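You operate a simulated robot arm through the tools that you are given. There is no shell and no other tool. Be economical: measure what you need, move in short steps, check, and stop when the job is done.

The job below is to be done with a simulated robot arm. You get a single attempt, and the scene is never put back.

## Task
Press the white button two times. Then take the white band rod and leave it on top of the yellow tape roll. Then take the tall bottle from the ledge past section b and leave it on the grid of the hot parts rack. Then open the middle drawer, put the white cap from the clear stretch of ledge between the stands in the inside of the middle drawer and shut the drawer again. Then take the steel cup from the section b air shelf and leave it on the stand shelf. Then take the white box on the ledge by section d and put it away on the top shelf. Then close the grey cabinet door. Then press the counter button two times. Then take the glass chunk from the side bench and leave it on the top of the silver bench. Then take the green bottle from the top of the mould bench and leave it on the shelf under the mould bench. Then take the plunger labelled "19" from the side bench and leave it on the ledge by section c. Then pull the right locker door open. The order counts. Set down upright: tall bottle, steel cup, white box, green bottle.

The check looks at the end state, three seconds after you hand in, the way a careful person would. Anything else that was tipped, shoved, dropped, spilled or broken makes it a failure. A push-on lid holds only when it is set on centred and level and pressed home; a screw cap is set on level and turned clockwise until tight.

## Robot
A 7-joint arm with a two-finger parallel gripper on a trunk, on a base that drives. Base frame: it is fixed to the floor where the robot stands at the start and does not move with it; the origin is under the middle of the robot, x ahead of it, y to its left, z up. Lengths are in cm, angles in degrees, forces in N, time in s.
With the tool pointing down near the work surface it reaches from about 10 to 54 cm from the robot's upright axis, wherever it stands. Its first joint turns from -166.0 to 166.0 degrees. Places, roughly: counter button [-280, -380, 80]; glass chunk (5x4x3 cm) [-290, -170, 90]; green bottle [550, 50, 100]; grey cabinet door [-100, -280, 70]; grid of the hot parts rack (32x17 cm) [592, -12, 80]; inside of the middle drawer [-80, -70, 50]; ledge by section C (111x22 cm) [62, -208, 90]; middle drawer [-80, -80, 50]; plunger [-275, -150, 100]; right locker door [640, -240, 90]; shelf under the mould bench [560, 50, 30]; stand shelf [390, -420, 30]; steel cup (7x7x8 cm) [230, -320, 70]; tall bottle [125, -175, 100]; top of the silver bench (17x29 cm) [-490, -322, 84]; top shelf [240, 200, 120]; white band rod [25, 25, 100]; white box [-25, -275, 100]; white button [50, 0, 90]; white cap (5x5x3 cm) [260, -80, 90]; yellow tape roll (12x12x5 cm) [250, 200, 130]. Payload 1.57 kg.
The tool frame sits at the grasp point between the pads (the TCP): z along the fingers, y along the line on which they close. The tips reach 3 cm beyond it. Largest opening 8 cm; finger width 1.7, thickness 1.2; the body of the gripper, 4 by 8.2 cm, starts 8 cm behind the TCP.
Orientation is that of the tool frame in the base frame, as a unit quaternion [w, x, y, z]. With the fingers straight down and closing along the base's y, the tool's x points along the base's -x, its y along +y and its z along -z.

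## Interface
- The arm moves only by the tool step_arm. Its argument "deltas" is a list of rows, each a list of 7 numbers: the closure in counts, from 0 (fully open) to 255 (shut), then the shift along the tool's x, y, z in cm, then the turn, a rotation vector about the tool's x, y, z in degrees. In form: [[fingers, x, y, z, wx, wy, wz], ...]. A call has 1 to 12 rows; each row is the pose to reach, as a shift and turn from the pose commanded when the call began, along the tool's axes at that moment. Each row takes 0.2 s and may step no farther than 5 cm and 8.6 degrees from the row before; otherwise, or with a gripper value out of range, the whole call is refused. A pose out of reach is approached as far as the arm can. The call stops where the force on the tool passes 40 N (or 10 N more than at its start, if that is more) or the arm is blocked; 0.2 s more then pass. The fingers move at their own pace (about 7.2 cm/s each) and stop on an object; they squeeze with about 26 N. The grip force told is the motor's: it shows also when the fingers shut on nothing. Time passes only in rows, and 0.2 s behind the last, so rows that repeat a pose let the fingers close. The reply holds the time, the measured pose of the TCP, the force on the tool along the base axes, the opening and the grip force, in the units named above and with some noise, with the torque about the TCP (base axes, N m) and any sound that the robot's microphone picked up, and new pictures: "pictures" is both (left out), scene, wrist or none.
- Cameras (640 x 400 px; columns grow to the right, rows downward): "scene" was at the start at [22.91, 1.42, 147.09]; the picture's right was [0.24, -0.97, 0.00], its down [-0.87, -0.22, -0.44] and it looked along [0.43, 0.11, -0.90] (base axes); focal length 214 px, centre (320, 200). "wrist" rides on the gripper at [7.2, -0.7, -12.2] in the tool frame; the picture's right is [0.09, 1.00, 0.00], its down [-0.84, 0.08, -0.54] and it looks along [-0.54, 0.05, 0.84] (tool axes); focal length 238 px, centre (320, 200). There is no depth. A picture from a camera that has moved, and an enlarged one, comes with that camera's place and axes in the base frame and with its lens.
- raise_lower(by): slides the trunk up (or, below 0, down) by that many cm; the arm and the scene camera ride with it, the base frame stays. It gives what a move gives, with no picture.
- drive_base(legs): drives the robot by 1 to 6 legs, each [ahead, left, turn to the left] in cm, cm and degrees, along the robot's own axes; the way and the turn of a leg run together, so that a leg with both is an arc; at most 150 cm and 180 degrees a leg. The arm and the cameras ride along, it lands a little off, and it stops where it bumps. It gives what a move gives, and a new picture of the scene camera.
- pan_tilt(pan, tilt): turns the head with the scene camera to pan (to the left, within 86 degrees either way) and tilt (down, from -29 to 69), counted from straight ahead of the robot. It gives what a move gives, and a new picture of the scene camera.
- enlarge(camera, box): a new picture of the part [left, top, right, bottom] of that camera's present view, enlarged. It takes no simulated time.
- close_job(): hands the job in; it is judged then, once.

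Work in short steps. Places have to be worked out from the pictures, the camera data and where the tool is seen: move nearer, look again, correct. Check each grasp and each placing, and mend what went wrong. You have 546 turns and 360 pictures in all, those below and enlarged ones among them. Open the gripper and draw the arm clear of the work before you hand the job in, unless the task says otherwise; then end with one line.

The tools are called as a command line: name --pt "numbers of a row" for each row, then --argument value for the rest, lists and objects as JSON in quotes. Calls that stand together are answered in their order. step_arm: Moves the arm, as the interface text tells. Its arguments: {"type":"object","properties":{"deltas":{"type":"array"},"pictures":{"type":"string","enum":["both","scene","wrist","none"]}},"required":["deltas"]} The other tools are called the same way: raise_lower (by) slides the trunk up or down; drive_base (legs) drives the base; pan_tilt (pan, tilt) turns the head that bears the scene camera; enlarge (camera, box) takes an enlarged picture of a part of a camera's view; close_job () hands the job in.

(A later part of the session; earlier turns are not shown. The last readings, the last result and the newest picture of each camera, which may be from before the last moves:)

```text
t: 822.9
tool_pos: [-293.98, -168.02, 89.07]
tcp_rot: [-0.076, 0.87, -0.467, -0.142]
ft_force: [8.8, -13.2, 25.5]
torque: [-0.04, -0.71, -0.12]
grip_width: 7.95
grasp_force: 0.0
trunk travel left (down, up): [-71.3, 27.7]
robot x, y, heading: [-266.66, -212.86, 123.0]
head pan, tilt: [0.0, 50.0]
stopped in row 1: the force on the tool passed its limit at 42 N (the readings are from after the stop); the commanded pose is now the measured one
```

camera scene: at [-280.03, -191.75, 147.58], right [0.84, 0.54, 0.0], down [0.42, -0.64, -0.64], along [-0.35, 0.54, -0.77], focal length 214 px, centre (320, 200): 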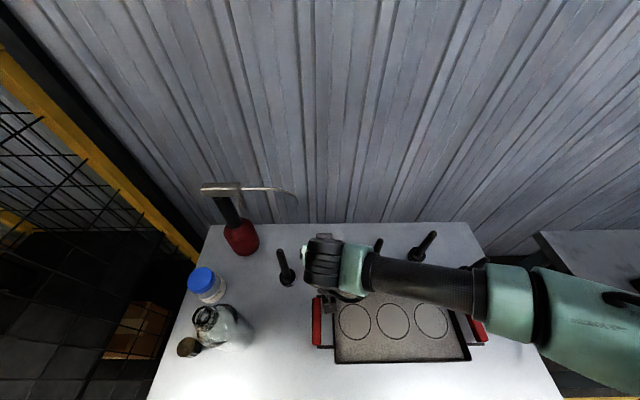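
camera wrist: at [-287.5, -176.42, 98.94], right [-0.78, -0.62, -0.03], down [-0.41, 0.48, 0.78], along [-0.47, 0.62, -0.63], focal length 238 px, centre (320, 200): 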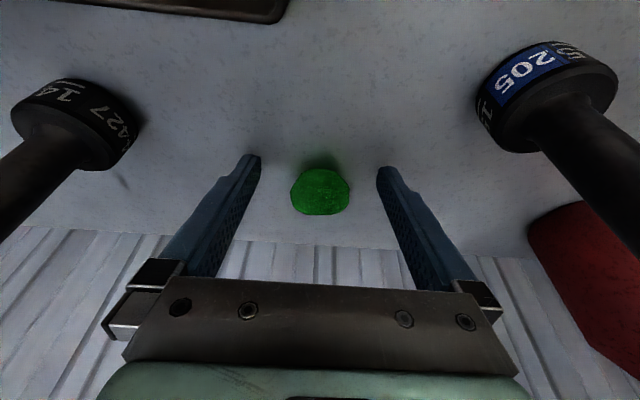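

Table at ≈86. I raise 0.3 and close.

step_arm --pt "0 0 0 -0.4 0 0 0" --pt "120 0 0 -0.4 0 0 0" --pt "255 0 0 -0.4 0 0 0" --pt "255 0 0 -0.4 0 0 0" --pt "255 0 0 -0.4 0 0 0" --pictures "none"

step_arm --pt "255 -0.3 0 -1 0 0 0" --pt "255 -0.6 0 -2 0 0 0" --pt "255 -1.2 0 -4 0 0 0" --pt "255 -2.4 0 -8 0 0 0" --pictures "wrist"

```text
t: 824.1
tool_pos: [-293.87, -168.02, 89.15]
tcp_rot: [-0.074, 0.87, -0.466, -0.14]
ft_force: [0.6, -0.6, -0.7]
torque: [0.02, 0.01, 0.04]
grip_width: 0.01
grasp_force: 21.2
trunk travel left (down, up): [-71.3, 27.7]
robot x, y, heading: [-266.68, -212.59, 122.6]
head pan, tilt: [0.0, 50.0]
```

```text
t: 825.1
tool_pos: [-293.76, -168.1, 97.59]
tcp_rot: [-0.074, 0.871, -0.466, -0.14]
ft_force: [-0.3, 0.1, 0.6]
torque: [0.01, 0.02, 0.0]
grip_width: 0.02
grasp_force: 21.6
trunk travel left (down, up): [-71.3, 27.7]
robot x, y, heading: [-266.52, -212.5, 122.9]
head pan, tilt: [0.0, 50.0]
camera wrist: at [-287.3, -176.63, 106.89], right [-0.78, -0.62, -0.03], down [-0.41, 0.48, 0.78], along [-0.47, 0.62, -0.63], focal length 238 px, centre (320, 200)
```

wrist: 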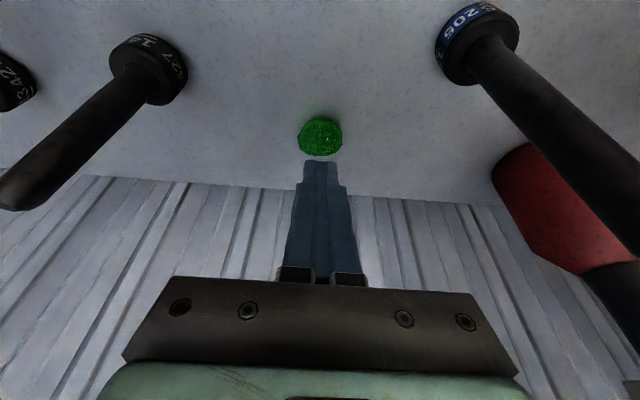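

The chunk was pushed forward ~2 cm (its centre is lower than I assumed). I open at low height, drive 3 cm forward to be over it, and view.

step_arm --pt "0 0.7 0 2.1 0 0 0" --pt "0 1.4 0 4.2 0 0 0" --pictures "none"

drive_base --legs '[[3.2, 0, 0]]'

step_arm --pt "0 0 0 0 0 0 0" --pictures "wrist"

```text
t: 825.7
tool_pos: [-293.85, -167.91, 93.19]
tcp_rot: [-0.075, 0.87, -0.466, -0.141]
ft_force: [-0.3, 0.2, 0.6]
torque: [-0.02, 0.02, 0.01]
grip_width: 8.0
grasp_force: 0.3
trunk travel left (down, up): [-71.3, 27.7]
robot x, y, heading: [-266.31, -212.37, 123.2]
head pan, tilt: [0.0, 50.0]
```

```text
t: 826.6
tool_pos: [-295.62, -165.34, 93.19]
tcp_rot: [-0.075, 0.87, -0.467, -0.141]
ft_force: [-0.5, 0.2, -1.1]
torque: [0.0, 0.0, -0.01]
grip_width: 7.97
grasp_force: 0.1
trunk travel left (down, up): [-71.3, 27.7]
robot x, y, heading: [-268.04, -209.89, 122.8]
head pan, tilt: [0.0, 50.0]
camera scene: at [-281.7, -189.1, 147.58], right [0.84, 0.54, 0.0], down [0.42, -0.64, -0.64], along [-0.35, 0.54, -0.77], focal length 214 px, centre (320, 200)
```

scene: 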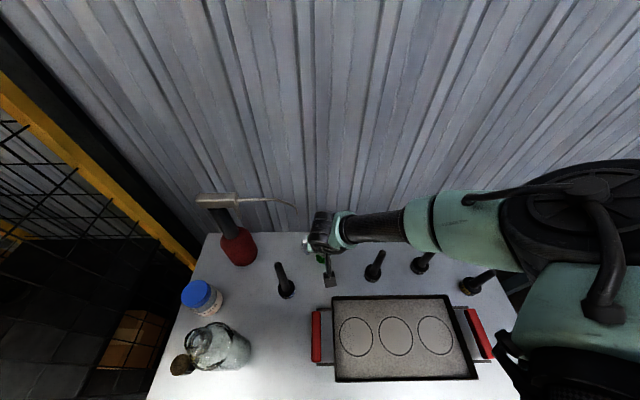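

```text
t: 827.0
tool_pos: [-295.67, -165.39, 93.28]
tcp_rot: [-0.075, 0.87, -0.467, -0.141]
ft_force: [-0.1, 0.6, -0.6]
torque: [-0.04, 0.0, -0.02]
grip_width: 8.03
grasp_force: 0.1
trunk travel left (down, up): [-71.3, 27.7]
robot x, y, heading: [-267.91, -209.81, 122.9]
head pan, tilt: [0.0, 50.0]
camera wrist: at [-289.05, -173.91, 102.47], right [-0.78, -0.62, -0.03], down [-0.41, 0.48, 0.78], along [-0.47, 0.62, -0.63], focal length 238 px, centre (320, 200)
```

wrist: 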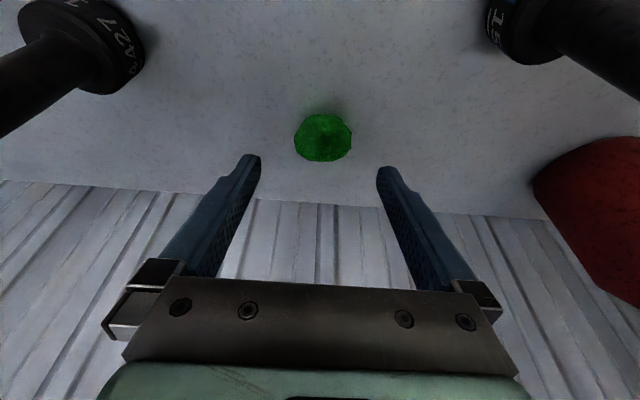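

Chunk is centred (4.3 cm wide). Descend 3.9 and close.

step_arm --pt "0 0.7 0 1.8 0 0 0" --pt "0 1.4 0 3.6 0 0 0" --pt "100 1.4 0 3.6 0 0 0" --pt "200 1.4 0 3.6 0 0 0" --pt "255 1.4 0 3.6 0 0 0" --pt "255 1.4 0 3.6 0 0 0" --pt "255 1.4 0 3.6 0 0 0" --pictures "wrist"

```text
t: 828.6
tool_pos: [-295.54, -165.64, 89.36]
tcp_rot: [-0.075, 0.87, -0.466, -0.142]
ft_force: [-1.4, 1.0, -0.1]
torque: [0.02, 0.03, 0.02]
grip_width: 4.34
grasp_force: 25.9
trunk travel left (down, up): [-71.3, 27.7]
robot x, y, heading: [-268.03, -209.75, 123.1]
head pan, tilt: [0.0, 50.0]
camera wrist: at [-289.0, -174.07, 98.6], right [-0.78, -0.62, -0.03], down [-0.41, 0.48, 0.78], along [-0.47, 0.62, -0.63], focal length 238 px, centre (320, 200)
```

wrist: 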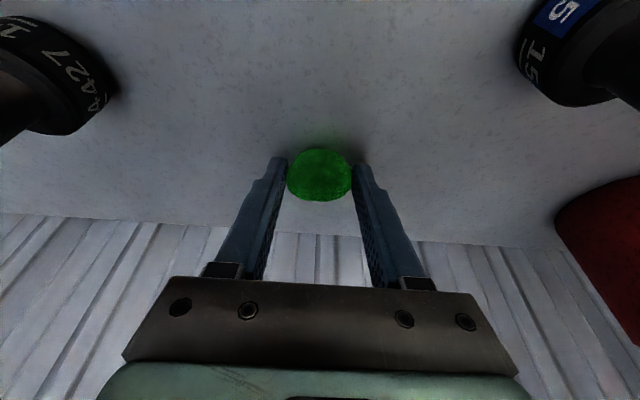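

Firm grip at 4.3 cm. I lift and withdraw back under the spout.

step_arm --pt "255 -0.77 0 -2.38 0 0 0" --pt "255 -1.54 0 -4.75 0 0 0" --pt "255 2.26 0 -5.99 0 0 0" --pt "255 4.5 0 -8.82 0 0 0" --pt "255 5.16 0 -13.24 0 0 0" --pt "255 3.92 0 -17.05 0 0 0" --pt "255 2.6 0 -21 0 0 0"

```text
t: 830.4
tool_pos: [-291.77, -176.65, 105.5]
tcp_rot: [-0.007, 0.869, -0.477, -0.131]
ft_force: [-0.9, 0.0, -1.1]
torque: [-0.07, 0.01, 0.03]
grip_width: 4.34
grasp_force: 26.1
trunk travel left (down, up): [-71.3, 27.7]
robot x, y, heading: [-268.26, -209.44, 123.0]
head pan, tilt: [0.0, 50.0]
stopped in row 7: the arm was blocked; the commanded pose is now the measured one
camera scene: at [-281.7, -189.12, 147.59], right [0.84, 0.54, 0.0], down [0.42, -0.64, -0.64], along [-0.35, 0.54, -0.77], focal length 214 px, centre (320, 200)
camera wrist: at [-284.83, -183.79, 115.46], right [-0.78, -0.62, 0.09], down [-0.37, 0.58, 0.73], along [-0.5, 0.53, -0.68], focal length 238 px, centre (320, 200)
```

scene: 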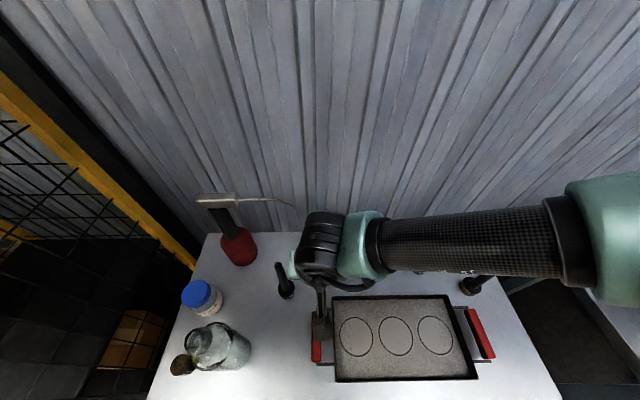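
wrist: 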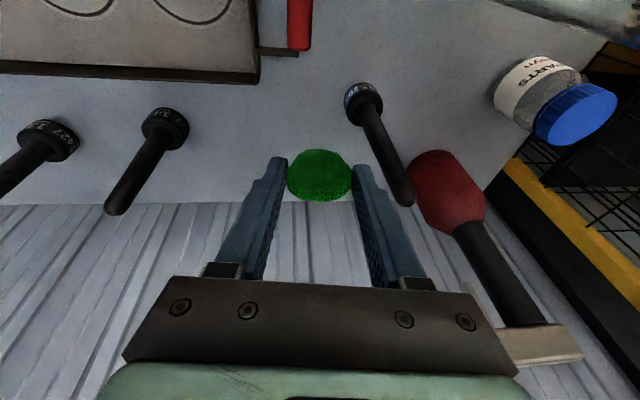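

Chunk is held; the arm just reached its limit. I back the base away from the bench.

drive_base --legs '[[-45, 0, 0]]'

```text
t: 833.1
tool_pos: [-267.31, -214.42, 105.59]
tcp_rot: [-0.007, 0.869, -0.477, -0.131]
ft_force: [0.2, 0.1, -0.7]
torque: [0.02, 0.02, -0.02]
grip_width: 4.32
grasp_force: 25.7
trunk travel left (down, up): [-71.3, 27.7]
robot x, y, heading: [-243.54, -247.68, 122.5]
head pan, tilt: [0.0, 50.0]
camera scene: at [-257.24, -226.92, 147.6], right [0.84, 0.54, 0.0], down [0.41, -0.64, -0.64], along [-0.35, 0.54, -0.77], focal length 214 px, centre (320, 200)
```

scene: 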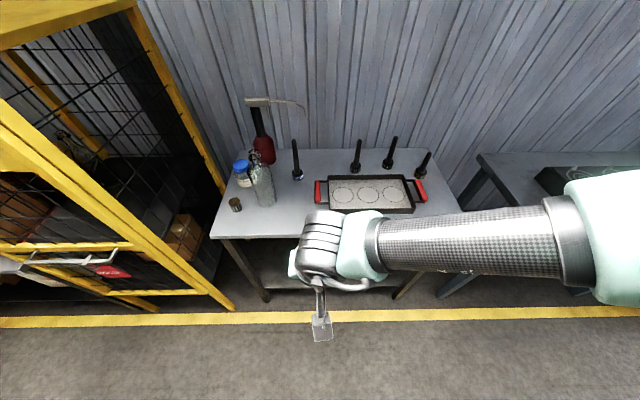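

I level the tool and drive to the silver bench near (−490,−322).

step_arm --pt "255 -1 0 0 3.3 6.8 0" --pt "255 -3 0 0 6.55 13.6 0" --pictures "none"

raise_lower --by 15

drive_base --legs '[[-15, 0, 0], [0, 0, 90], [125, 0, 0], [122, 0, 0], [0, 0, -90]]'

```text
t: 833.7
tool_pos: [-268.88, -211.84, 106.14]
tcp_rot: [0.0, 0.877, -0.481, 0.003]
ft_force: [-0.3, 0.3, -0.5]
torque: [0.0, 0.0, -0.04]
grip_width: 4.32
grasp_force: 25.9
trunk travel left (down, up): [-71.3, 27.7]
robot x, y, heading: [-243.54, -247.65, 123.0]
head pan, tilt: [0.0, 50.0]
```

```text
t: 835.4
tool_pos: [-269.03, -211.89, 121.22]
tcp_rot: [0.0, 0.876, -0.481, 0.001]
ft_force: [0.0, -0.8, 0.0]
torque: [0.0, 0.02, 0.0]
grip_width: 4.34
grasp_force: 26.1
trunk travel left (down, up): [-86.3, 12.7]
robot x, y, heading: [-243.86, -247.69, 122.8]
head pan, tilt: [0.0, 50.0]
```

```text
t: 856.2
tool_pos: [-468.2, -357.4, 121.03]
tcp_rot: [0.0, 0.872, -0.49, 0.001]
ft_force: [0.0, 0.2, -1.0]
torque: [-0.01, 0.01, 0.0]
grip_width: 4.34
grasp_force: 26.6
trunk travel left (down, up): [-86.3, 12.7]
robot x, y, heading: [-443.24, -393.66, 121.7]
head pan, tilt: [0.0, 50.0]
camera scene: at [-456.76, -372.55, 162.59], right [0.85, 0.52, 0.0], down [0.4, -0.65, -0.64], along [-0.34, 0.55, -0.77], focal length 214 px, centre (320, 200)
```

scene: 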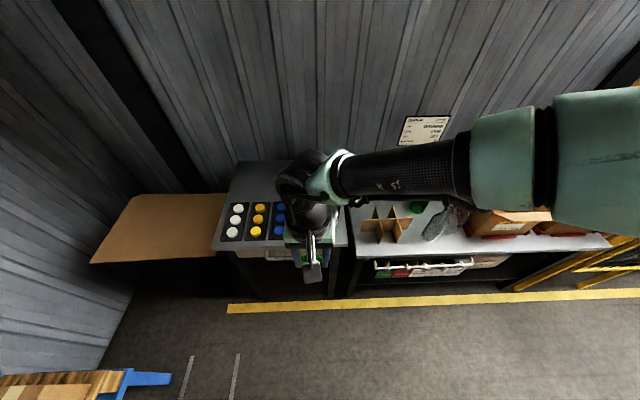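

The arm hides the bench; I look with the wrist camera.

step_arm --pt "255 0 0 0 0 0 0" --pictures "wrist"

```text
t: 856.6
tool_pos: [-468.14, -357.27, 121.24]
tcp_rot: [0.0, 0.872, -0.49, 0.001]
ft_force: [-0.6, 0.7, -1.1]
torque: [0.01, -0.02, 0.03]
grip_width: 4.33
grasp_force: 26.1
trunk travel left (down, up): [-86.3, 12.7]
robot x, y, heading: [-443.75, -393.65, 121.8]
head pan, tilt: [0.0, 50.0]
camera wrist: at [-463.76, -363.06, 133.4], right [-0.8, -0.6, 0.0], down [-0.5, 0.68, 0.54], along [-0.32, 0.43, -0.84], focal length 238 px, centre (320, 200)
```

wrist: 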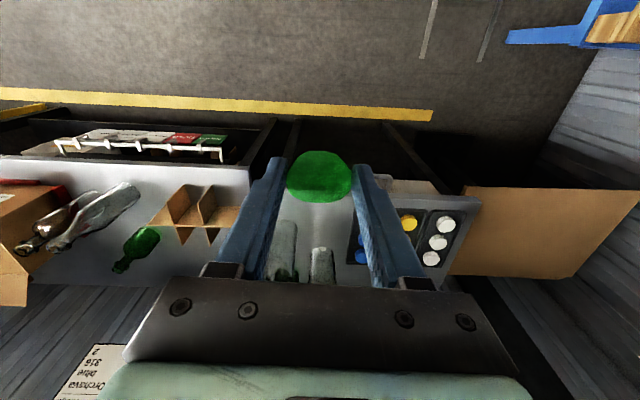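

I swing the arm to the right to view the bench top.

step_arm --pt "255 0 -4.8 0 0 0 0" --pt "255 0 -9.6 0 0 0 0" --pt "255 0 -14.4 0 0 0 0" --pt "255 0 -19.2 0 0 0 0" --pt "255 0 -24 0 0 0 0" --pictures "scene"

enlarge --camera "scene" --box '[190, 110, 390, 270]'

```text
t: 857.8
tool_pos: [-447.57, -344.84, 121.07]
tcp_rot: [0.001, 0.871, -0.49, 0.0]
ft_force: [-0.3, 0.0, -0.5]
torque: [0.01, 0.0, -0.02]
grip_width: 4.35
grasp_force: 26.2
trunk travel left (down, up): [-86.3, 12.7]
robot x, y, heading: [-443.96, -393.61, 121.7]
head pan, tilt: [0.0, 50.0]
camera scene: at [-456.68, -372.53, 162.6], right [0.85, 0.52, 0.0], down [0.4, -0.65, -0.64], along [-0.34, 0.55, -0.77], focal length 214 px, centre (320, 200)
```

scene: 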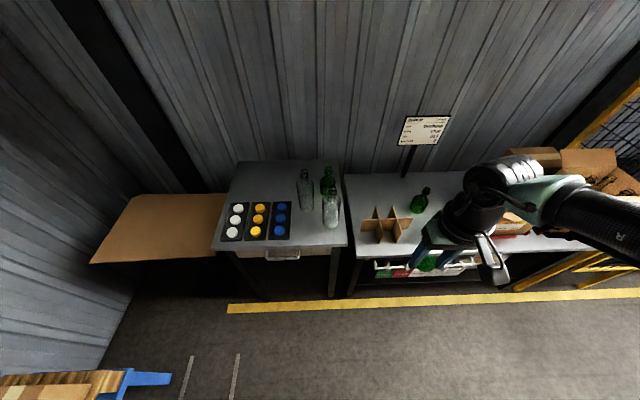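

```text
2.50 times, centred on (290, 190) of scene
camera zoom: at [-456.68, -372.53, 162.6], right [0.85, 0.52, 0.0], down [0.4, -0.65, -0.64], along [-0.34, 0.55, -0.77], focal length 536 px, centre (395, 225)
```

zoom: 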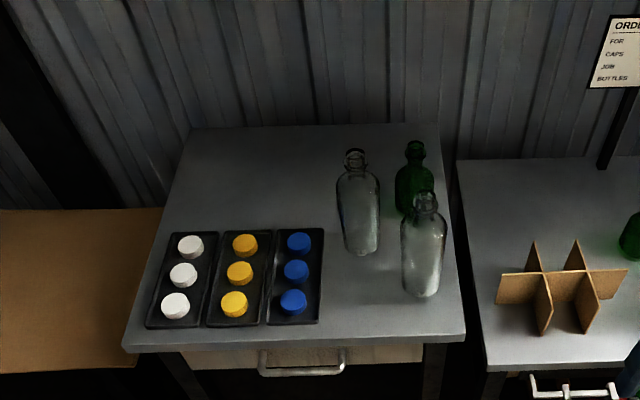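

Clear spot in front between the blue caps and the bottles at ≈(−487.4,−334.2). I drive 27 forward and swing the arm over it.

drive_base --legs '[[27, 0, 0]]'

step_arm --pt "255 -0.5 4.8 0 0 0 0" --pt "255 -1 9.6 0 0 0 0" --pt "255 -1.5 14.4 0 0 0 0" --pt "255 -2 19.2 0 0 0 0" --pt "255 -2.5 24 0 0 0 0" --pt "255 -2.9 28.3 0 0 0 0"

```text
t: 859.7
tool_pos: [-461.6, -321.91, 121.24]
tcp_rot: [0.0, 0.872, -0.49, 0.0]
ft_force: [0.5, -0.5, -1.2]
torque: [-0.03, 0.01, -0.01]
grip_width: 4.32
grasp_force: 26.4
trunk travel left (down, up): [-86.3, 12.7]
robot x, y, heading: [-458.03, -370.27, 121.7]
head pan, tilt: [0.0, 50.0]
camera scene: at [-470.9, -349.49, 162.6], right [0.85, 0.52, 0.0], down [0.4, -0.65, -0.64], along [-0.34, 0.55, -0.77], focal length 214 px, centre (320, 200)
```

scene: 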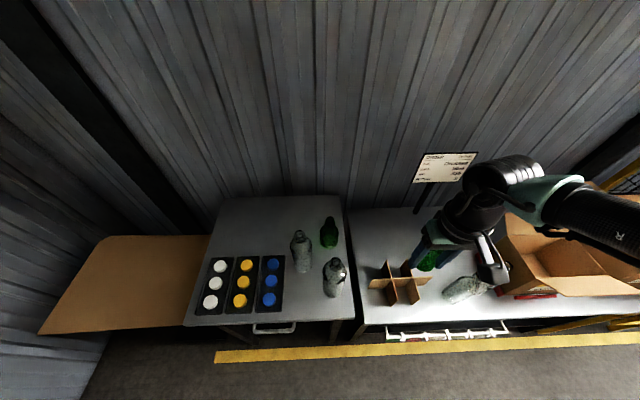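

```text
t: 861.1
tool_pos: [-487.5, -334.07, 121.15]
tcp_rot: [-0.001, 0.871, -0.491, 0.001]
ft_force: [0.4, 0.2, -1.1]
torque: [-0.02, -0.03, 0.02]
grip_width: 4.32
grasp_force: 26.4
trunk travel left (down, up): [-86.3, 12.7]
robot x, y, heading: [-458.08, -370.3, 121.2]
head pan, tilt: [0.0, 50.0]
camera scene: at [-471.06, -349.48, 162.59], right [0.85, 0.52, 0.0], down [0.4, -0.65, -0.64], along [-0.34, 0.55, -0.77], focal length 214 px, centre (320, 200)
camera wrist: at [-483.19, -339.81, 133.34], right [-0.8, -0.59, 0.0], down [-0.5, 0.68, 0.54], along [-0.32, 0.44, -0.84], focal length 238 px, centre (320, 200)
```

scene: 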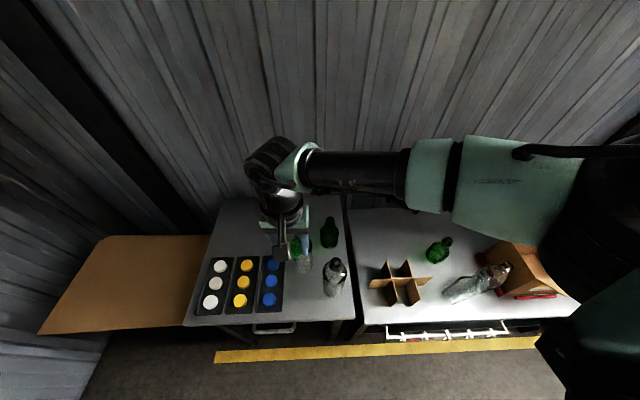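
wrist: 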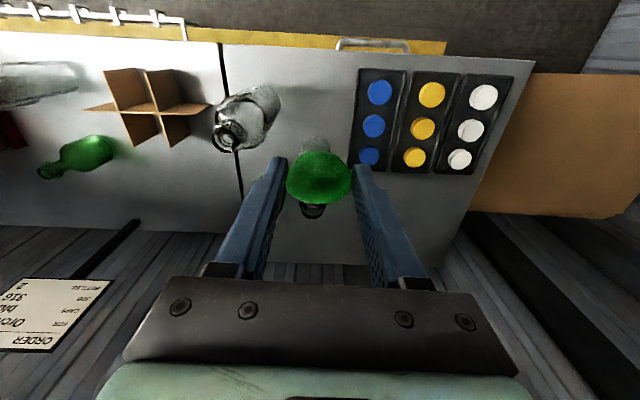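

The drop point below is clear. I lower mostly with the arm.

raise_lower --by -6

step_arm --pt "255 0 0 4 0 0 0" --pt "255 0 0 8 0 0 0" --pt "255 0 0 12 0 0 0" --pt "255 0 0 16 0 0 0" --pt "255 0 0 20 0 0 0" --pt "255 0 0 24 0 0 0"

```text
t: 862.1
tool_pos: [-487.3, -334.0, 115.15]
tcp_rot: [0.0, 0.871, -0.492, 0.001]
ft_force: [-0.3, 0.2, -0.6]
torque: [0.01, 0.0, 0.0]
grip_width: 4.32
grasp_force: 25.9
trunk travel left (down, up): [-80.3, 18.7]
robot x, y, heading: [-458.12, -370.31, 121.4]
head pan, tilt: [0.0, 50.0]
```

```text
t: 863.5
tool_pos: [-487.5, -334.01, 91.12]
tcp_rot: [0.0, 0.872, -0.49, 0.001]
ft_force: [0.0, 0.6, -0.6]
torque: [-0.01, 0.02, -0.02]
grip_width: 4.34
grasp_force: 25.6
trunk travel left (down, up): [-80.3, 18.7]
robot x, y, heading: [-457.77, -370.81, 121.7]
head pan, tilt: [0.0, 50.0]
camera scene: at [-470.97, -349.42, 156.59], right [0.85, 0.52, 0.0], down [0.4, -0.65, -0.64], along [-0.34, 0.55, -0.77], focal length 214 px, centre (320, 200)
camera wrist: at [-483.12, -339.66, 103.29], right [-0.8, -0.6, 0.0], down [-0.5, 0.68, 0.54], along [-0.32, 0.44, -0.84], focal length 238 px, centre (320, 200)
```

scene: 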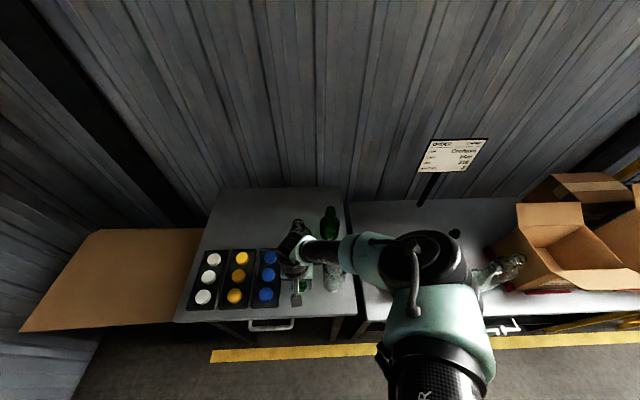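
wrist: 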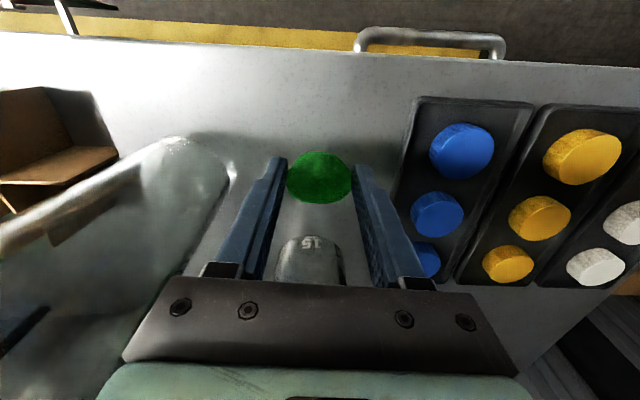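

Clear. Fine descent to contact.

step_arm --pt "255 0 0 1 0 0 0" --pt "255 0 0 2 0 0 0" --pt "255 0 0 2.6 0 0 0" --pictures "none"

step_arm --pt "255 0 0 0.4 0 0 0" --pt "255 0 0 0.8 0 0 0" --pictures "none"

```text
t: 864.3
tool_pos: [-487.29, -333.96, 88.5]
tcp_rot: [0.0, 0.871, -0.491, 0.0]
ft_force: [0.2, -0.6, -0.5]
torque: [-0.02, 0.03, 0.0]
grip_width: 4.33
grasp_force: 26.4
trunk travel left (down, up): [-80.3, 18.7]
robot x, y, heading: [-458.1, -370.44, 121.7]
head pan, tilt: [0.0, 50.0]
```

```text
t: 864.9
tool_pos: [-487.48, -334.0, 87.8]
tcp_rot: [0.001, 0.871, -0.491, 0.0]
ft_force: [-0.4, -0.3, 3.2]
torque: [-0.03, 0.05, -0.01]
grip_width: 4.32
grasp_force: 26.5
trunk travel left (down, up): [-80.3, 18.7]
robot x, y, heading: [-457.78, -370.34, 121.4]
head pan, tilt: [0.0, 50.0]
```

Contact. I open partially and lift straight up.

step_arm --pt "200 0 0 0.1 0 0 0" --pt "110 0 0 0.1 0 0 0" --pt "75 0 0 0.1 0 0 0" --pt "75 0 0 0.1 0 0 0" --pt "75 0 0 -3 0 0 0" --pt "75 0 0 -7 0 0 0" --pt "75 0 0 -11 0 0 0" --pt "75 0 0 -15 0 0 0" --pt "75 0 0 -20 0 0 0" --pt "75 0 0 -25 0 0 0" --pt "75 0 0 -30 0 0 0"

```text
t: 867.3
tool_pos: [-487.28, -334.09, 117.81]
tcp_rot: [0.001, 0.871, -0.491, 0.001]
ft_force: [-0.7, -0.6, -0.1]
torque: [0.0, 0.02, 0.03]
grip_width: 5.63
grasp_force: 0.0
trunk travel left (down, up): [-80.3, 18.7]
robot x, y, heading: [-458.19, -370.64, 121.4]
head pan, tilt: [0.0, 50.0]
camera scene: at [-470.88, -349.5, 156.6], right [0.85, 0.52, 0.0], down [0.4, -0.65, -0.64], along [-0.34, 0.55, -0.77], focal length 214 px, centre (320, 200)
camera wrist: at [-483.0, -339.87, 130.12], right [-0.8, -0.59, 0.0], down [-0.5, 0.68, 0.54], along [-0.32, 0.43, -0.84], focal length 238 px, centre (320, 200)
```

scene: 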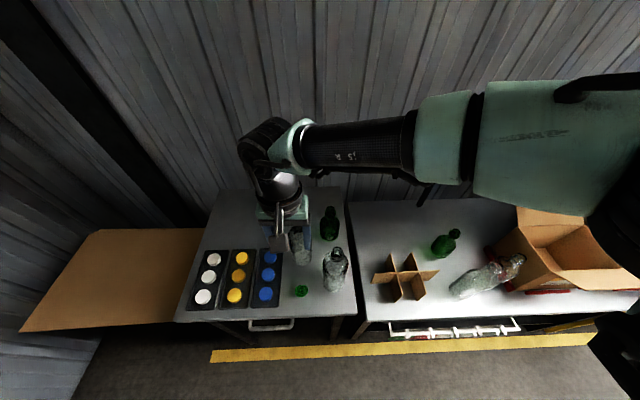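
wrist: 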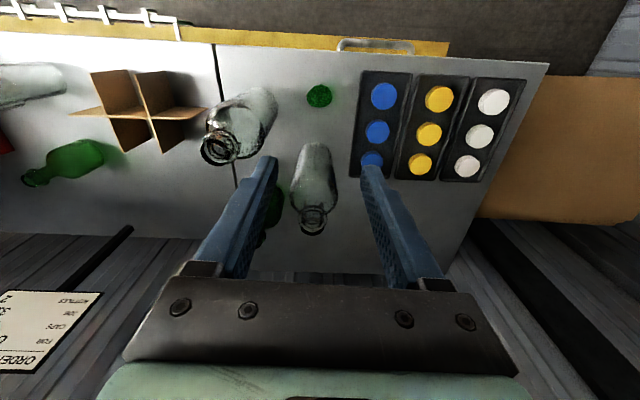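

Glass chunk placed. Next the green bottle on the mould bench. I bring the arm to the front, back off, and drive up the whole aisle.

step_arm --pt "0 0.6 -4.8 0 0 0 0" --pt "0 1.2 -9.6 0 0 0 0" --pt "0 1.8 -14.4 0 0 0 0" --pt "0 2.4 -19.2 0 0 0 0" --pt "0 2.9 -22 0 0 0 0" --pictures "none"

drive_base --legs '[[-36, 0, 0], [0, 0, -88.5], [140, 0, 0], [140, 0, 0], [140, 0, 0], [140, 0, 0]]'

```text
t: 868.5
tool_pos: [-466.88, -325.13, 117.86]
tcp_rot: [0.0, 0.871, -0.491, 0.001]
ft_force: [1.5, 0.0, 0.5]
torque: [0.01, -0.01, -0.02]
grip_width: 8.0
grasp_force: 0.1
trunk travel left (down, up): [-80.3, 18.7]
robot x, y, heading: [-457.62, -370.47, 121.3]
head pan, tilt: [0.0, 50.0]
```

```text
t: 900.8
tool_pos: [69.94, -82.04, 117.84]
tcp_rot: [-0.001, -0.286, 0.958, 0.0]
ft_force: [-0.2, 0.2, -0.2]
torque: [0.01, 0.0, -0.02]
grip_width: 8.01
grasp_force: 0.1
trunk travel left (down, up): [-80.3, 18.7]
robot x, y, heading: [24.99, -93.0, 33.7]
head pan, tilt: [0.0, 50.0]
camera scene: at [45.39, -79.13, 156.59], right [0.55, -0.83, 0.0], down [-0.64, -0.42, -0.64], along [0.54, 0.36, -0.77], focal length 214 px, centre (320, 200)
```

scene: 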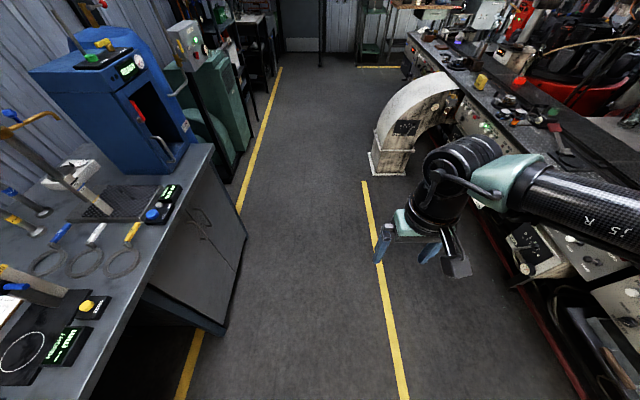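

drive_base --legs '[[140, 3, 0], [140, 0, 0], [132, 0, 0], [0, 0, -90], [140, 0, 0]]'

drive_base --legs '[[24, 0, 0], [0, 0, 90]]'

enlarge --camera "scene" --box '[140, 60, 500, 300]'

```text
t: 930.9
tool_pos: [452.32, -29.43, 117.79]
tcp_rot: [-0.002, 0.486, 0.874, 0.0]
ft_force: [-0.4, 0.6, -0.8]
torque: [-0.01, 0.0, -0.01]
grip_width: 8.0
grasp_force: 0.1
trunk travel left (down, up): [-80.3, 18.7]
robot x, y, heading: [442.57, 15.75, -58.3]
head pan, tilt: [0.0, 50.0]
camera scene: at [455.84, -5.17, 156.59], right [-0.85, -0.53, 0.0], down [-0.41, 0.65, -0.64], along [0.34, -0.55, -0.77], focal length 214 px, centre (320, 200)
```

scene: 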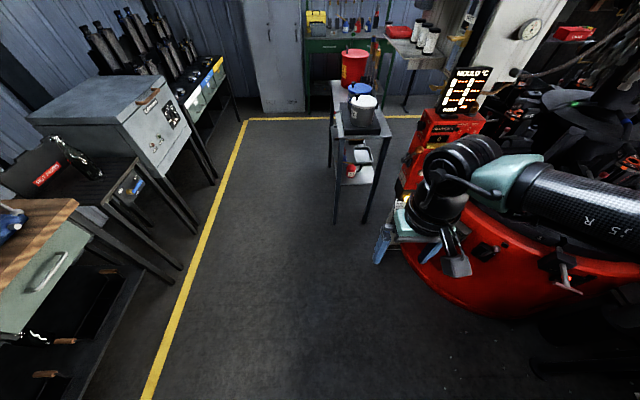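

```text
t: 936.5
tool_pos: [500.73, 5.37, 117.84]
tcp_rot: [-0.001, -0.278, 0.961, 0.0]
ft_force: [-0.3, 0.1, -0.4]
torque: [0.01, 0.0, -0.02]
grip_width: 8.0
grasp_force: 0.0
trunk travel left (down, up): [-80.3, 18.7]
robot x, y, heading: [456.03, -4.29, 32.6]
head pan, tilt: [0.0, 50.0]
camera scene: at [476.28, 8.75, 156.59], right [0.54, -0.84, 0.0], down [-0.64, -0.41, -0.64], along [0.54, 0.35, -0.77], focal length 214 px, centre (320, 200)
```

scene: 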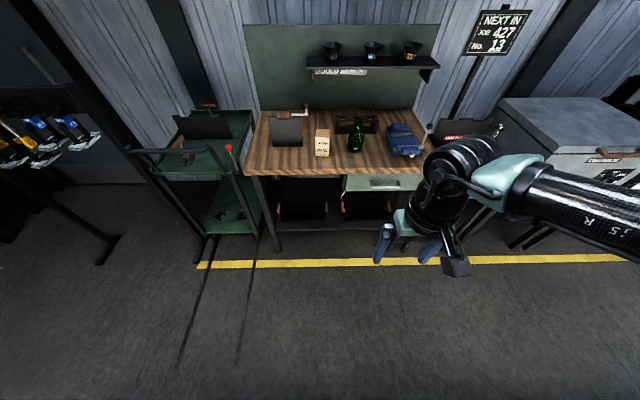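

```text
1.67 times, centred on (320, 180) of scene
camera zoom: at [476.28, 8.75, 156.59], right [0.54, -0.84, 0.0], down [-0.64, -0.41, -0.64], along [0.54, 0.35, -0.77], focal length 358 px, centre (320, 233)
```

zoom: 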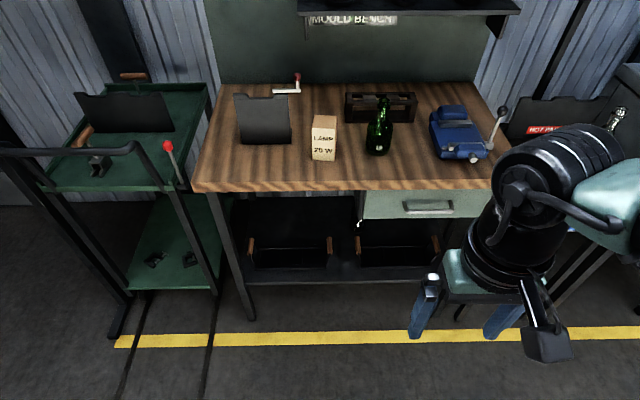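

The green bottle stands at ≈(558.6,41.5). It must go under the bench, so I'll grasp it horizontally; first rotate the gripper (forward, then roll so the camera is up).

step_arm --pt "0 0 0 0 -4.9 -4.9 4.9" --pt "0 0 0 0 -9.8 -9.8 9.8" --pt "0 0 0 0 -14.7 -14.7 14.7" --pt "0 0 0 0 -19.6 -19.6 19.6" --pt "0 0 0 0 -24.5 -24.5 24.5" --pt "0 0 0 0 -29.4 -29.4 29.4" --pt "0 0 0 0 -34.3 -34.3 34.3" --pt "0 0 0 0 -39.2 -39.2 39.2" --pt "0 0 0 0 -44.1 -44.1 44.1" --pt "0 0 0 0 -49 -49 49" --pt "0 0 0 0 -53.9 -53.9 53.9" --pt "0 0 0 0 -58.8 -58.8 58.8" --pictures "none"

step_arm --pt "0 0 0 0 -3.5 -3.5 3.5" --pt "0 0 0 0 -7 -7 7" --pt "0 0 0 0 -10.5 -10.5 10.5" --pictures "none"

step_arm --pt "0 0 0 0 0 0 8.2" --pt "0 0 0 0 0 0 16.4" --pt "0 0 0 0 0 0 24.6" --pt "0 0 0 0 0 0 32.8" --pt "0 0 0 0 0 0 41" --pt "0 0 0 0 0 0 49.2" --pt "0 0 0 0 0 0 57.4" --pt "0 0 0 0 0 0 65.6" --pt "0 0 0 0 0 0 73.8" --pt "0 0 0 0 0 0 82" --pt "0 0 0 0 0 0 90" --pictures "none"

```text
t: 939.1
tool_pos: [500.7, 5.5, 117.83]
tcp_rot: [0.306, 0.256, 0.729, 0.556]
ft_force: [0.2, -0.1, 0.0]
torque: [0.01, -0.01, 0.0]
grip_width: 8.01
grasp_force: 0.0
trunk travel left (down, up): [-80.3, 18.7]
robot x, y, heading: [455.86, -4.4, 32.8]
head pan, tilt: [0.0, 50.0]
```

```text
t: 940.0
tool_pos: [500.77, 5.49, 117.91]
tcp_rot: [0.342, 0.342, 0.619, 0.619]
ft_force: [-0.4, 0.6, 0.5]
torque: [0.01, -0.06, 0.0]
grip_width: 7.98
grasp_force: 0.0
trunk travel left (down, up): [-80.3, 18.7]
robot x, y, heading: [455.23, -4.7, 32.7]
head pan, tilt: [0.0, 50.0]
```

```text
t: 942.4
tool_pos: [500.78, 5.52, 117.89]
tcp_rot: [-0.198, 0.68, 0.196, 0.678]
ft_force: [-0.3, 0.3, 0.8]
torque: [0.03, 0.02, -0.02]
grip_width: 8.0
grasp_force: 0.0
trunk travel left (down, up): [-80.3, 18.7]
robot x, y, heading: [455.59, -4.52, 32.7]
head pan, tilt: [0.0, 50.0]
```

Horizontal pose reached. I lower 20, drive forward 46, and look with both cameras.

raise_lower --by -20

drive_base --legs '[[46, -1, 0]]'

step_arm --pt "0 0 0 0 0 0 0" --pictures "wrist"

enlarge --camera "scene" --box '[220, 80, 460, 240]'

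```text
t: 944.5
tool_pos: [500.62, 5.41, 97.87]
tcp_rot: [-0.196, 0.679, 0.196, 0.679]
ft_force: [0.7, -0.1, 0.8]
torque: [0.01, 0.01, -0.01]
grip_width: 8.01
grasp_force: 0.1
trunk travel left (down, up): [-60.3, 38.7]
robot x, y, heading: [455.4, -4.65, 32.8]
head pan, tilt: [0.0, 50.0]
```

```text
t: 947.3
tool_pos: [539.65, 29.29, 97.89]
tcp_rot: [-0.195, 0.68, 0.195, 0.679]
ft_force: [-0.2, -0.3, 0.0]
torque: [0.02, 0.01, -0.04]
grip_width: 8.01
grasp_force: 0.0
trunk travel left (down, up): [-60.3, 38.7]
robot x, y, heading: [494.52, 19.75, 32.5]
head pan, tilt: [0.0, 50.0]
camera scene: at [515.23, 32.55, 136.58], right [0.54, -0.84, 0.0], down [-0.65, -0.41, -0.64], along [0.54, 0.35, -0.77], focal length 214 px, centre (320, 200)
```

scene: 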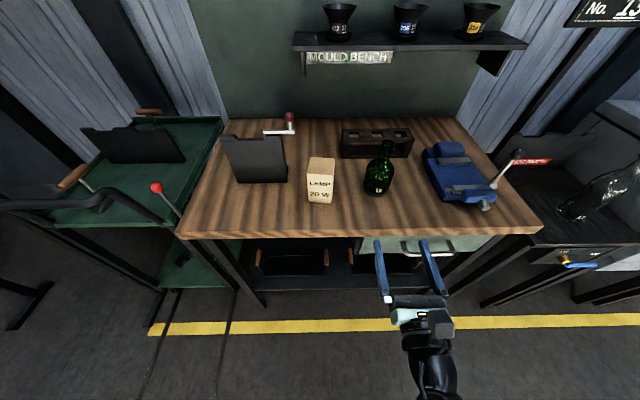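

```text
t: 947.7
tool_pos: [539.69, 29.3, 97.91]
tcp_rot: [-0.196, 0.68, 0.196, 0.679]
ft_force: [0.8, -0.4, -0.1]
torque: [-0.04, -0.05, -0.01]
grip_width: 8.02
grasp_force: 0.0
trunk travel left (down, up): [-60.3, 38.7]
robot x, y, heading: [494.59, 19.11, 32.7]
head pan, tilt: [0.0, 50.0]
camera wrist: at [529.03, 23.28, 105.04], right [0.53, -0.84, 0.09], down [-0.42, -0.36, -0.84], along [0.74, 0.41, -0.54], focal length 238 px, centre (320, 200)
```

wrist: 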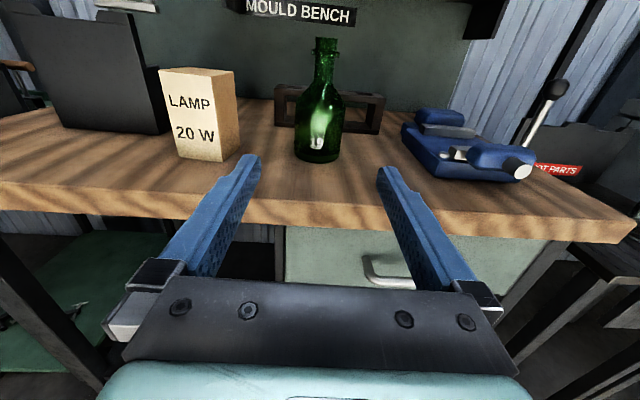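

```text
2.50 times, centred on (340, 160) of scene
camera zoom: at [515.2, 32.53, 136.59], right [0.54, -0.84, 0.0], down [-0.64, -0.41, -0.64], along [0.54, 0.35, -0.77], focal length 536 px, centre (270, 300)
```

zoom: 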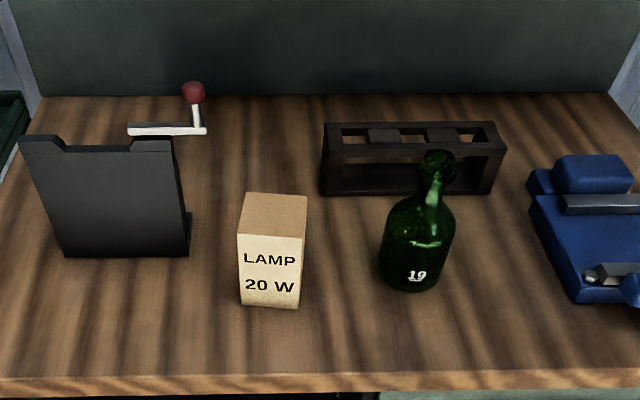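

Bottle (marked 19) at (560,41.5), base z 90, top ≈106. I enlarge the wrist view to measure body and neck.

enlarge --camera "wrist" --box '[250, 20, 390, 180]'

```text
2.50 times, centred on (320, 100) of wrist
camera zoom: at [529.03, 23.28, 105.04], right [0.53, -0.84, 0.09], down [-0.42, -0.36, -0.84], along [0.74, 0.41, -0.54], focal length 596 px, centre (320, 450)
```

zoom: 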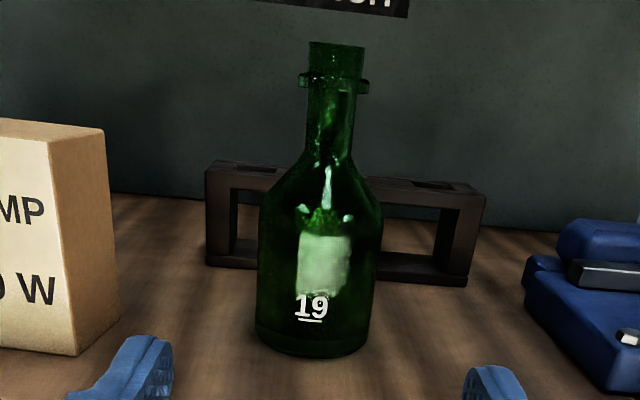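

Neck is 2.5 cm wide, z≈100.7–103.8. I raise 4.4 and approach 14, shift right 0.6, and check.

raise_lower --by 4.4

drive_base --legs '[[14, -0.6, 0]]'

step_arm --pt "0 0 0 0 0 0 0" --pictures "wrist"

```text
t: 948.5
tool_pos: [539.57, 29.26, 102.29]
tcp_rot: [-0.197, 0.679, 0.197, 0.68]
ft_force: [0.4, 0.0, 0.6]
torque: [0.01, 0.02, 0.03]
grip_width: 7.99
grasp_force: 0.1
trunk travel left (down, up): [-64.7, 34.3]
robot x, y, heading: [494.66, 19.48, 32.7]
head pan, tilt: [0.0, 50.0]
```

```text
t: 949.9
tool_pos: [551.7, 36.32, 102.25]
tcp_rot: [-0.197, 0.68, 0.197, 0.678]
ft_force: [0.2, 0.6, 0.2]
torque: [0.03, -0.05, 0.0]
grip_width: 8.02
grasp_force: 0.1
trunk travel left (down, up): [-64.7, 34.3]
robot x, y, heading: [506.26, 26.6, 32.9]
head pan, tilt: [0.0, 50.0]
camera scene: at [527.29, 39.57, 140.97], right [0.54, -0.84, 0.0], down [-0.65, -0.41, -0.64], along [0.54, 0.35, -0.77], focal length 214 px, centre (320, 200)
```

scene: 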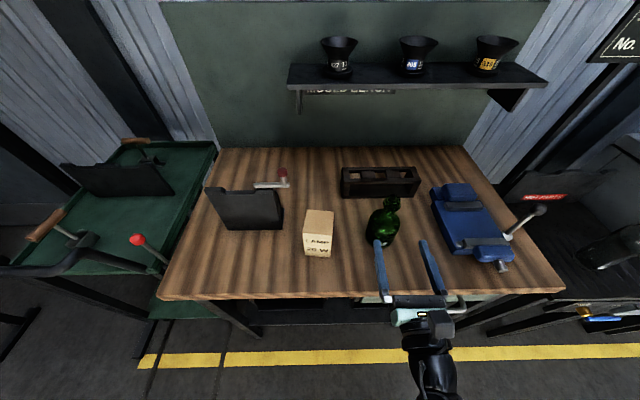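

```text
t: 950.3
tool_pos: [551.71, 36.24, 102.4]
tcp_rot: [-0.196, 0.68, 0.196, 0.679]
ft_force: [-0.2, 0.2, -0.1]
torque: [-0.02, 0.03, 0.01]
grip_width: 8.02
grasp_force: 0.0
trunk travel left (down, up): [-64.7, 34.3]
robot x, y, heading: [506.6, 26.34, 32.8]
head pan, tilt: [0.0, 50.0]
camera wrist: at [541.04, 30.29, 109.44], right [0.53, -0.84, 0.09], down [-0.42, -0.36, -0.84], along [0.74, 0.41, -0.54], focal length 238 px, centre (320, 200)
```

wrist: 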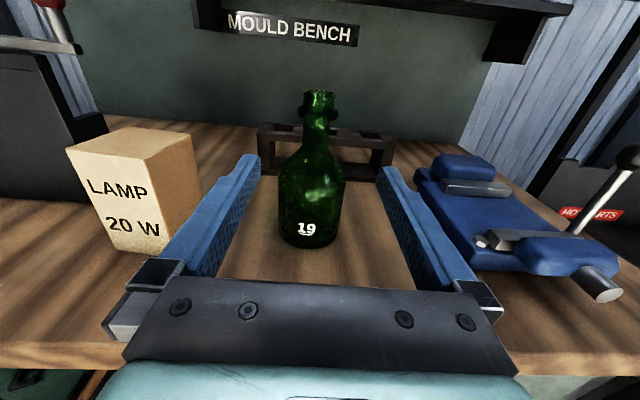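

Neck is centred. Forward 9.6 and close on the neck.

drive_base --legs '[[9.6, 0.2, 0]]'

step_arm --pt "100 0 0 0 0 0 0" --pt "180 0 0 0 0 0 0" --pt "255 0 0 0 0 0 0" --pt "255 0 0 0 0 0 0" --pt "255 0 0 0 0 0 0" --pictures "wrist"

```text
t: 951.4
tool_pos: [559.69, 41.63, 102.21]
tcp_rot: [-0.197, 0.679, 0.197, 0.679]
ft_force: [0.9, 0.1, -0.8]
torque: [-0.03, 0.02, -0.03]
grip_width: 7.99
grasp_force: 0.2
trunk travel left (down, up): [-64.7, 34.3]
robot x, y, heading: [514.69, 31.58, 32.6]
head pan, tilt: [0.0, 50.0]
camera scene: at [535.23, 44.92, 140.98], right [0.54, -0.84, 0.0], down [-0.64, -0.41, -0.64], along [0.54, 0.35, -0.77], focal length 214 px, centre (320, 200)
```

scene: 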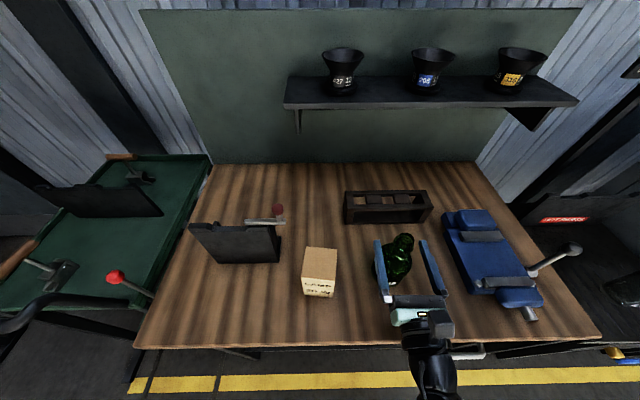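

```text
t: 952.6
tool_pos: [559.64, 41.6, 102.2]
tcp_rot: [-0.197, 0.679, 0.197, 0.679]
ft_force: [-0.5, 2.1, 0.1]
torque: [0.17, 0.02, 0.03]
grip_width: 2.51
grasp_force: 26.5
trunk travel left (down, up): [-64.7, 34.3]
robot x, y, heading: [514.47, 31.57, 33.0]
head pan, tilt: [0.0, 50.0]
camera wrist: at [549.01, 35.65, 109.44], right [0.53, -0.84, 0.09], down [-0.42, -0.36, -0.84], along [0.74, 0.41, -0.54], focal length 238 px, centre (320, 200)
```

wrist: 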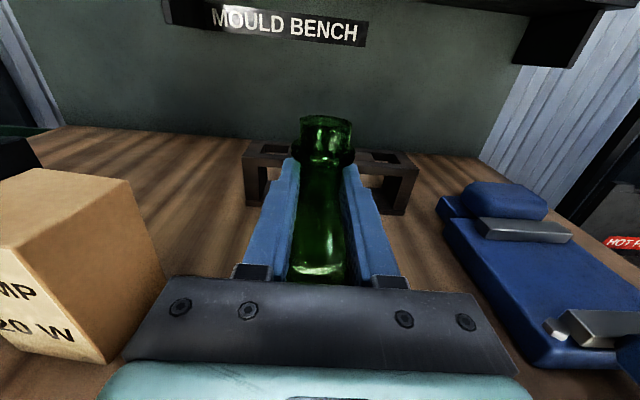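

Gripped on the neck. I lift 6 and back off.

raise_lower --by 6

drive_base --legs '[[-60, 0, 0]]'

raise_lower --by -40

pan_tilt --pan 0 --tilt 25

enlarge --camera "scene" --box '[180, 120, 500, 330]'

```text
t: 953.6
tool_pos: [559.64, 41.56, 108.33]
tcp_rot: [-0.197, 0.68, 0.197, 0.679]
ft_force: [0.0, -0.1, -3.4]
torque: [-0.17, -0.05, -0.13]
grip_width: 2.49
grasp_force: 25.8
trunk travel left (down, up): [-70.7, 28.3]
robot x, y, heading: [514.63, 31.77, 32.7]
head pan, tilt: [0.0, 50.0]
```

```text
t: 957.0
tool_pos: [509.51, 9.36, 108.2]
tcp_rot: [-0.195, 0.68, 0.195, 0.679]
ft_force: [-0.5, -0.1, -2.7]
torque: [-0.01, 0.02, 0.01]
grip_width: 2.53
grasp_force: 26.1
trunk travel left (down, up): [-70.7, 28.3]
robot x, y, heading: [464.43, -0.14, 32.3]
head pan, tilt: [0.0, 50.0]
camera scene: at [485.06, 12.72, 146.99], right [0.54, -0.84, 0.0], down [-0.65, -0.41, -0.64], along [0.54, 0.34, -0.77], focal length 214 px, centre (320, 200)
```

scene: 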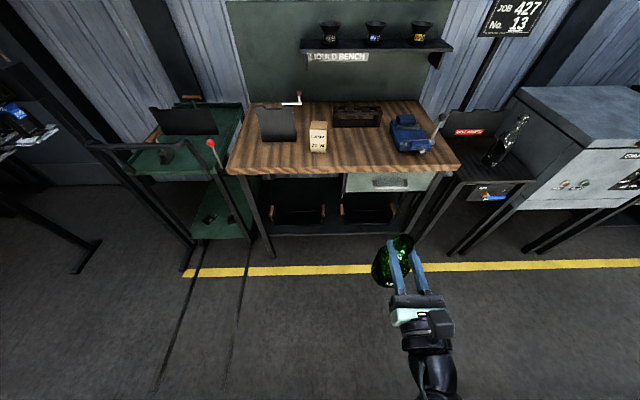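

```text
t: 960.8
tool_pos: [509.52, 9.16, 68.27]
tcp_rot: [-0.196, 0.68, 0.196, 0.679]
ft_force: [-0.4, -0.2, -3.2]
torque: [-0.05, 0.05, -0.02]
grip_width: 2.49
grasp_force: 26.0
trunk travel left (down, up): [-30.7, 68.3]
robot x, y, heading: [464.12, -0.32, 32.6]
head pan, tilt: [0.0, 50.0]
```

```text
t: 961.7
tool_pos: [509.59, 9.3, 68.24]
tcp_rot: [-0.195, 0.68, 0.195, 0.679]
ft_force: [-0.2, 0.3, -3.1]
torque: [-0.04, 0.03, -0.01]
grip_width: 2.51
grasp_force: 25.6
trunk travel left (down, up): [-30.7, 68.3]
robot x, y, heading: [464.55, -0.27, 32.4]
head pan, tilt: [0.0, 25.0]
camera scene: at [486.35, 13.54, 110.73], right [0.54, -0.84, 0.0], down [-0.36, -0.23, -0.91], along [0.77, 0.48, -0.42], focal length 214 px, centre (320, 200)
```

scene: 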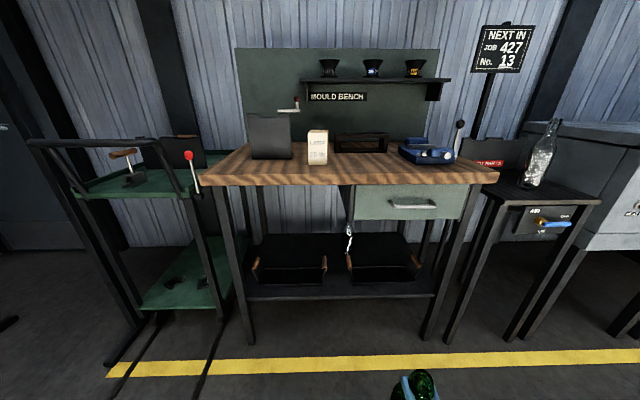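

```text
1.90 times, centred on (340, 225) of scene
camera zoom: at [486.35, 13.54, 110.73], right [0.54, -0.84, 0.0], down [-0.36, -0.23, -0.91], along [0.77, 0.48, -0.42], focal length 408 px, centre (282, 152)
```

zoom: 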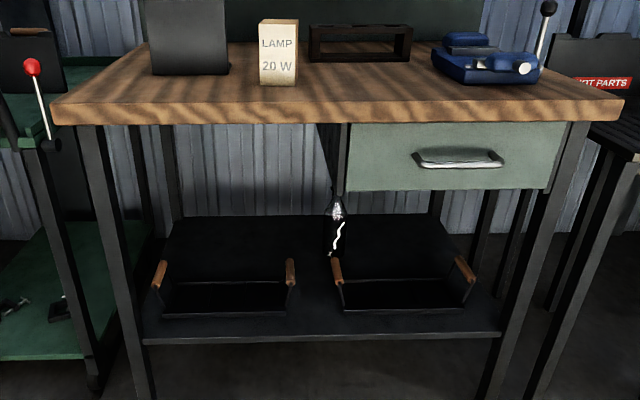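

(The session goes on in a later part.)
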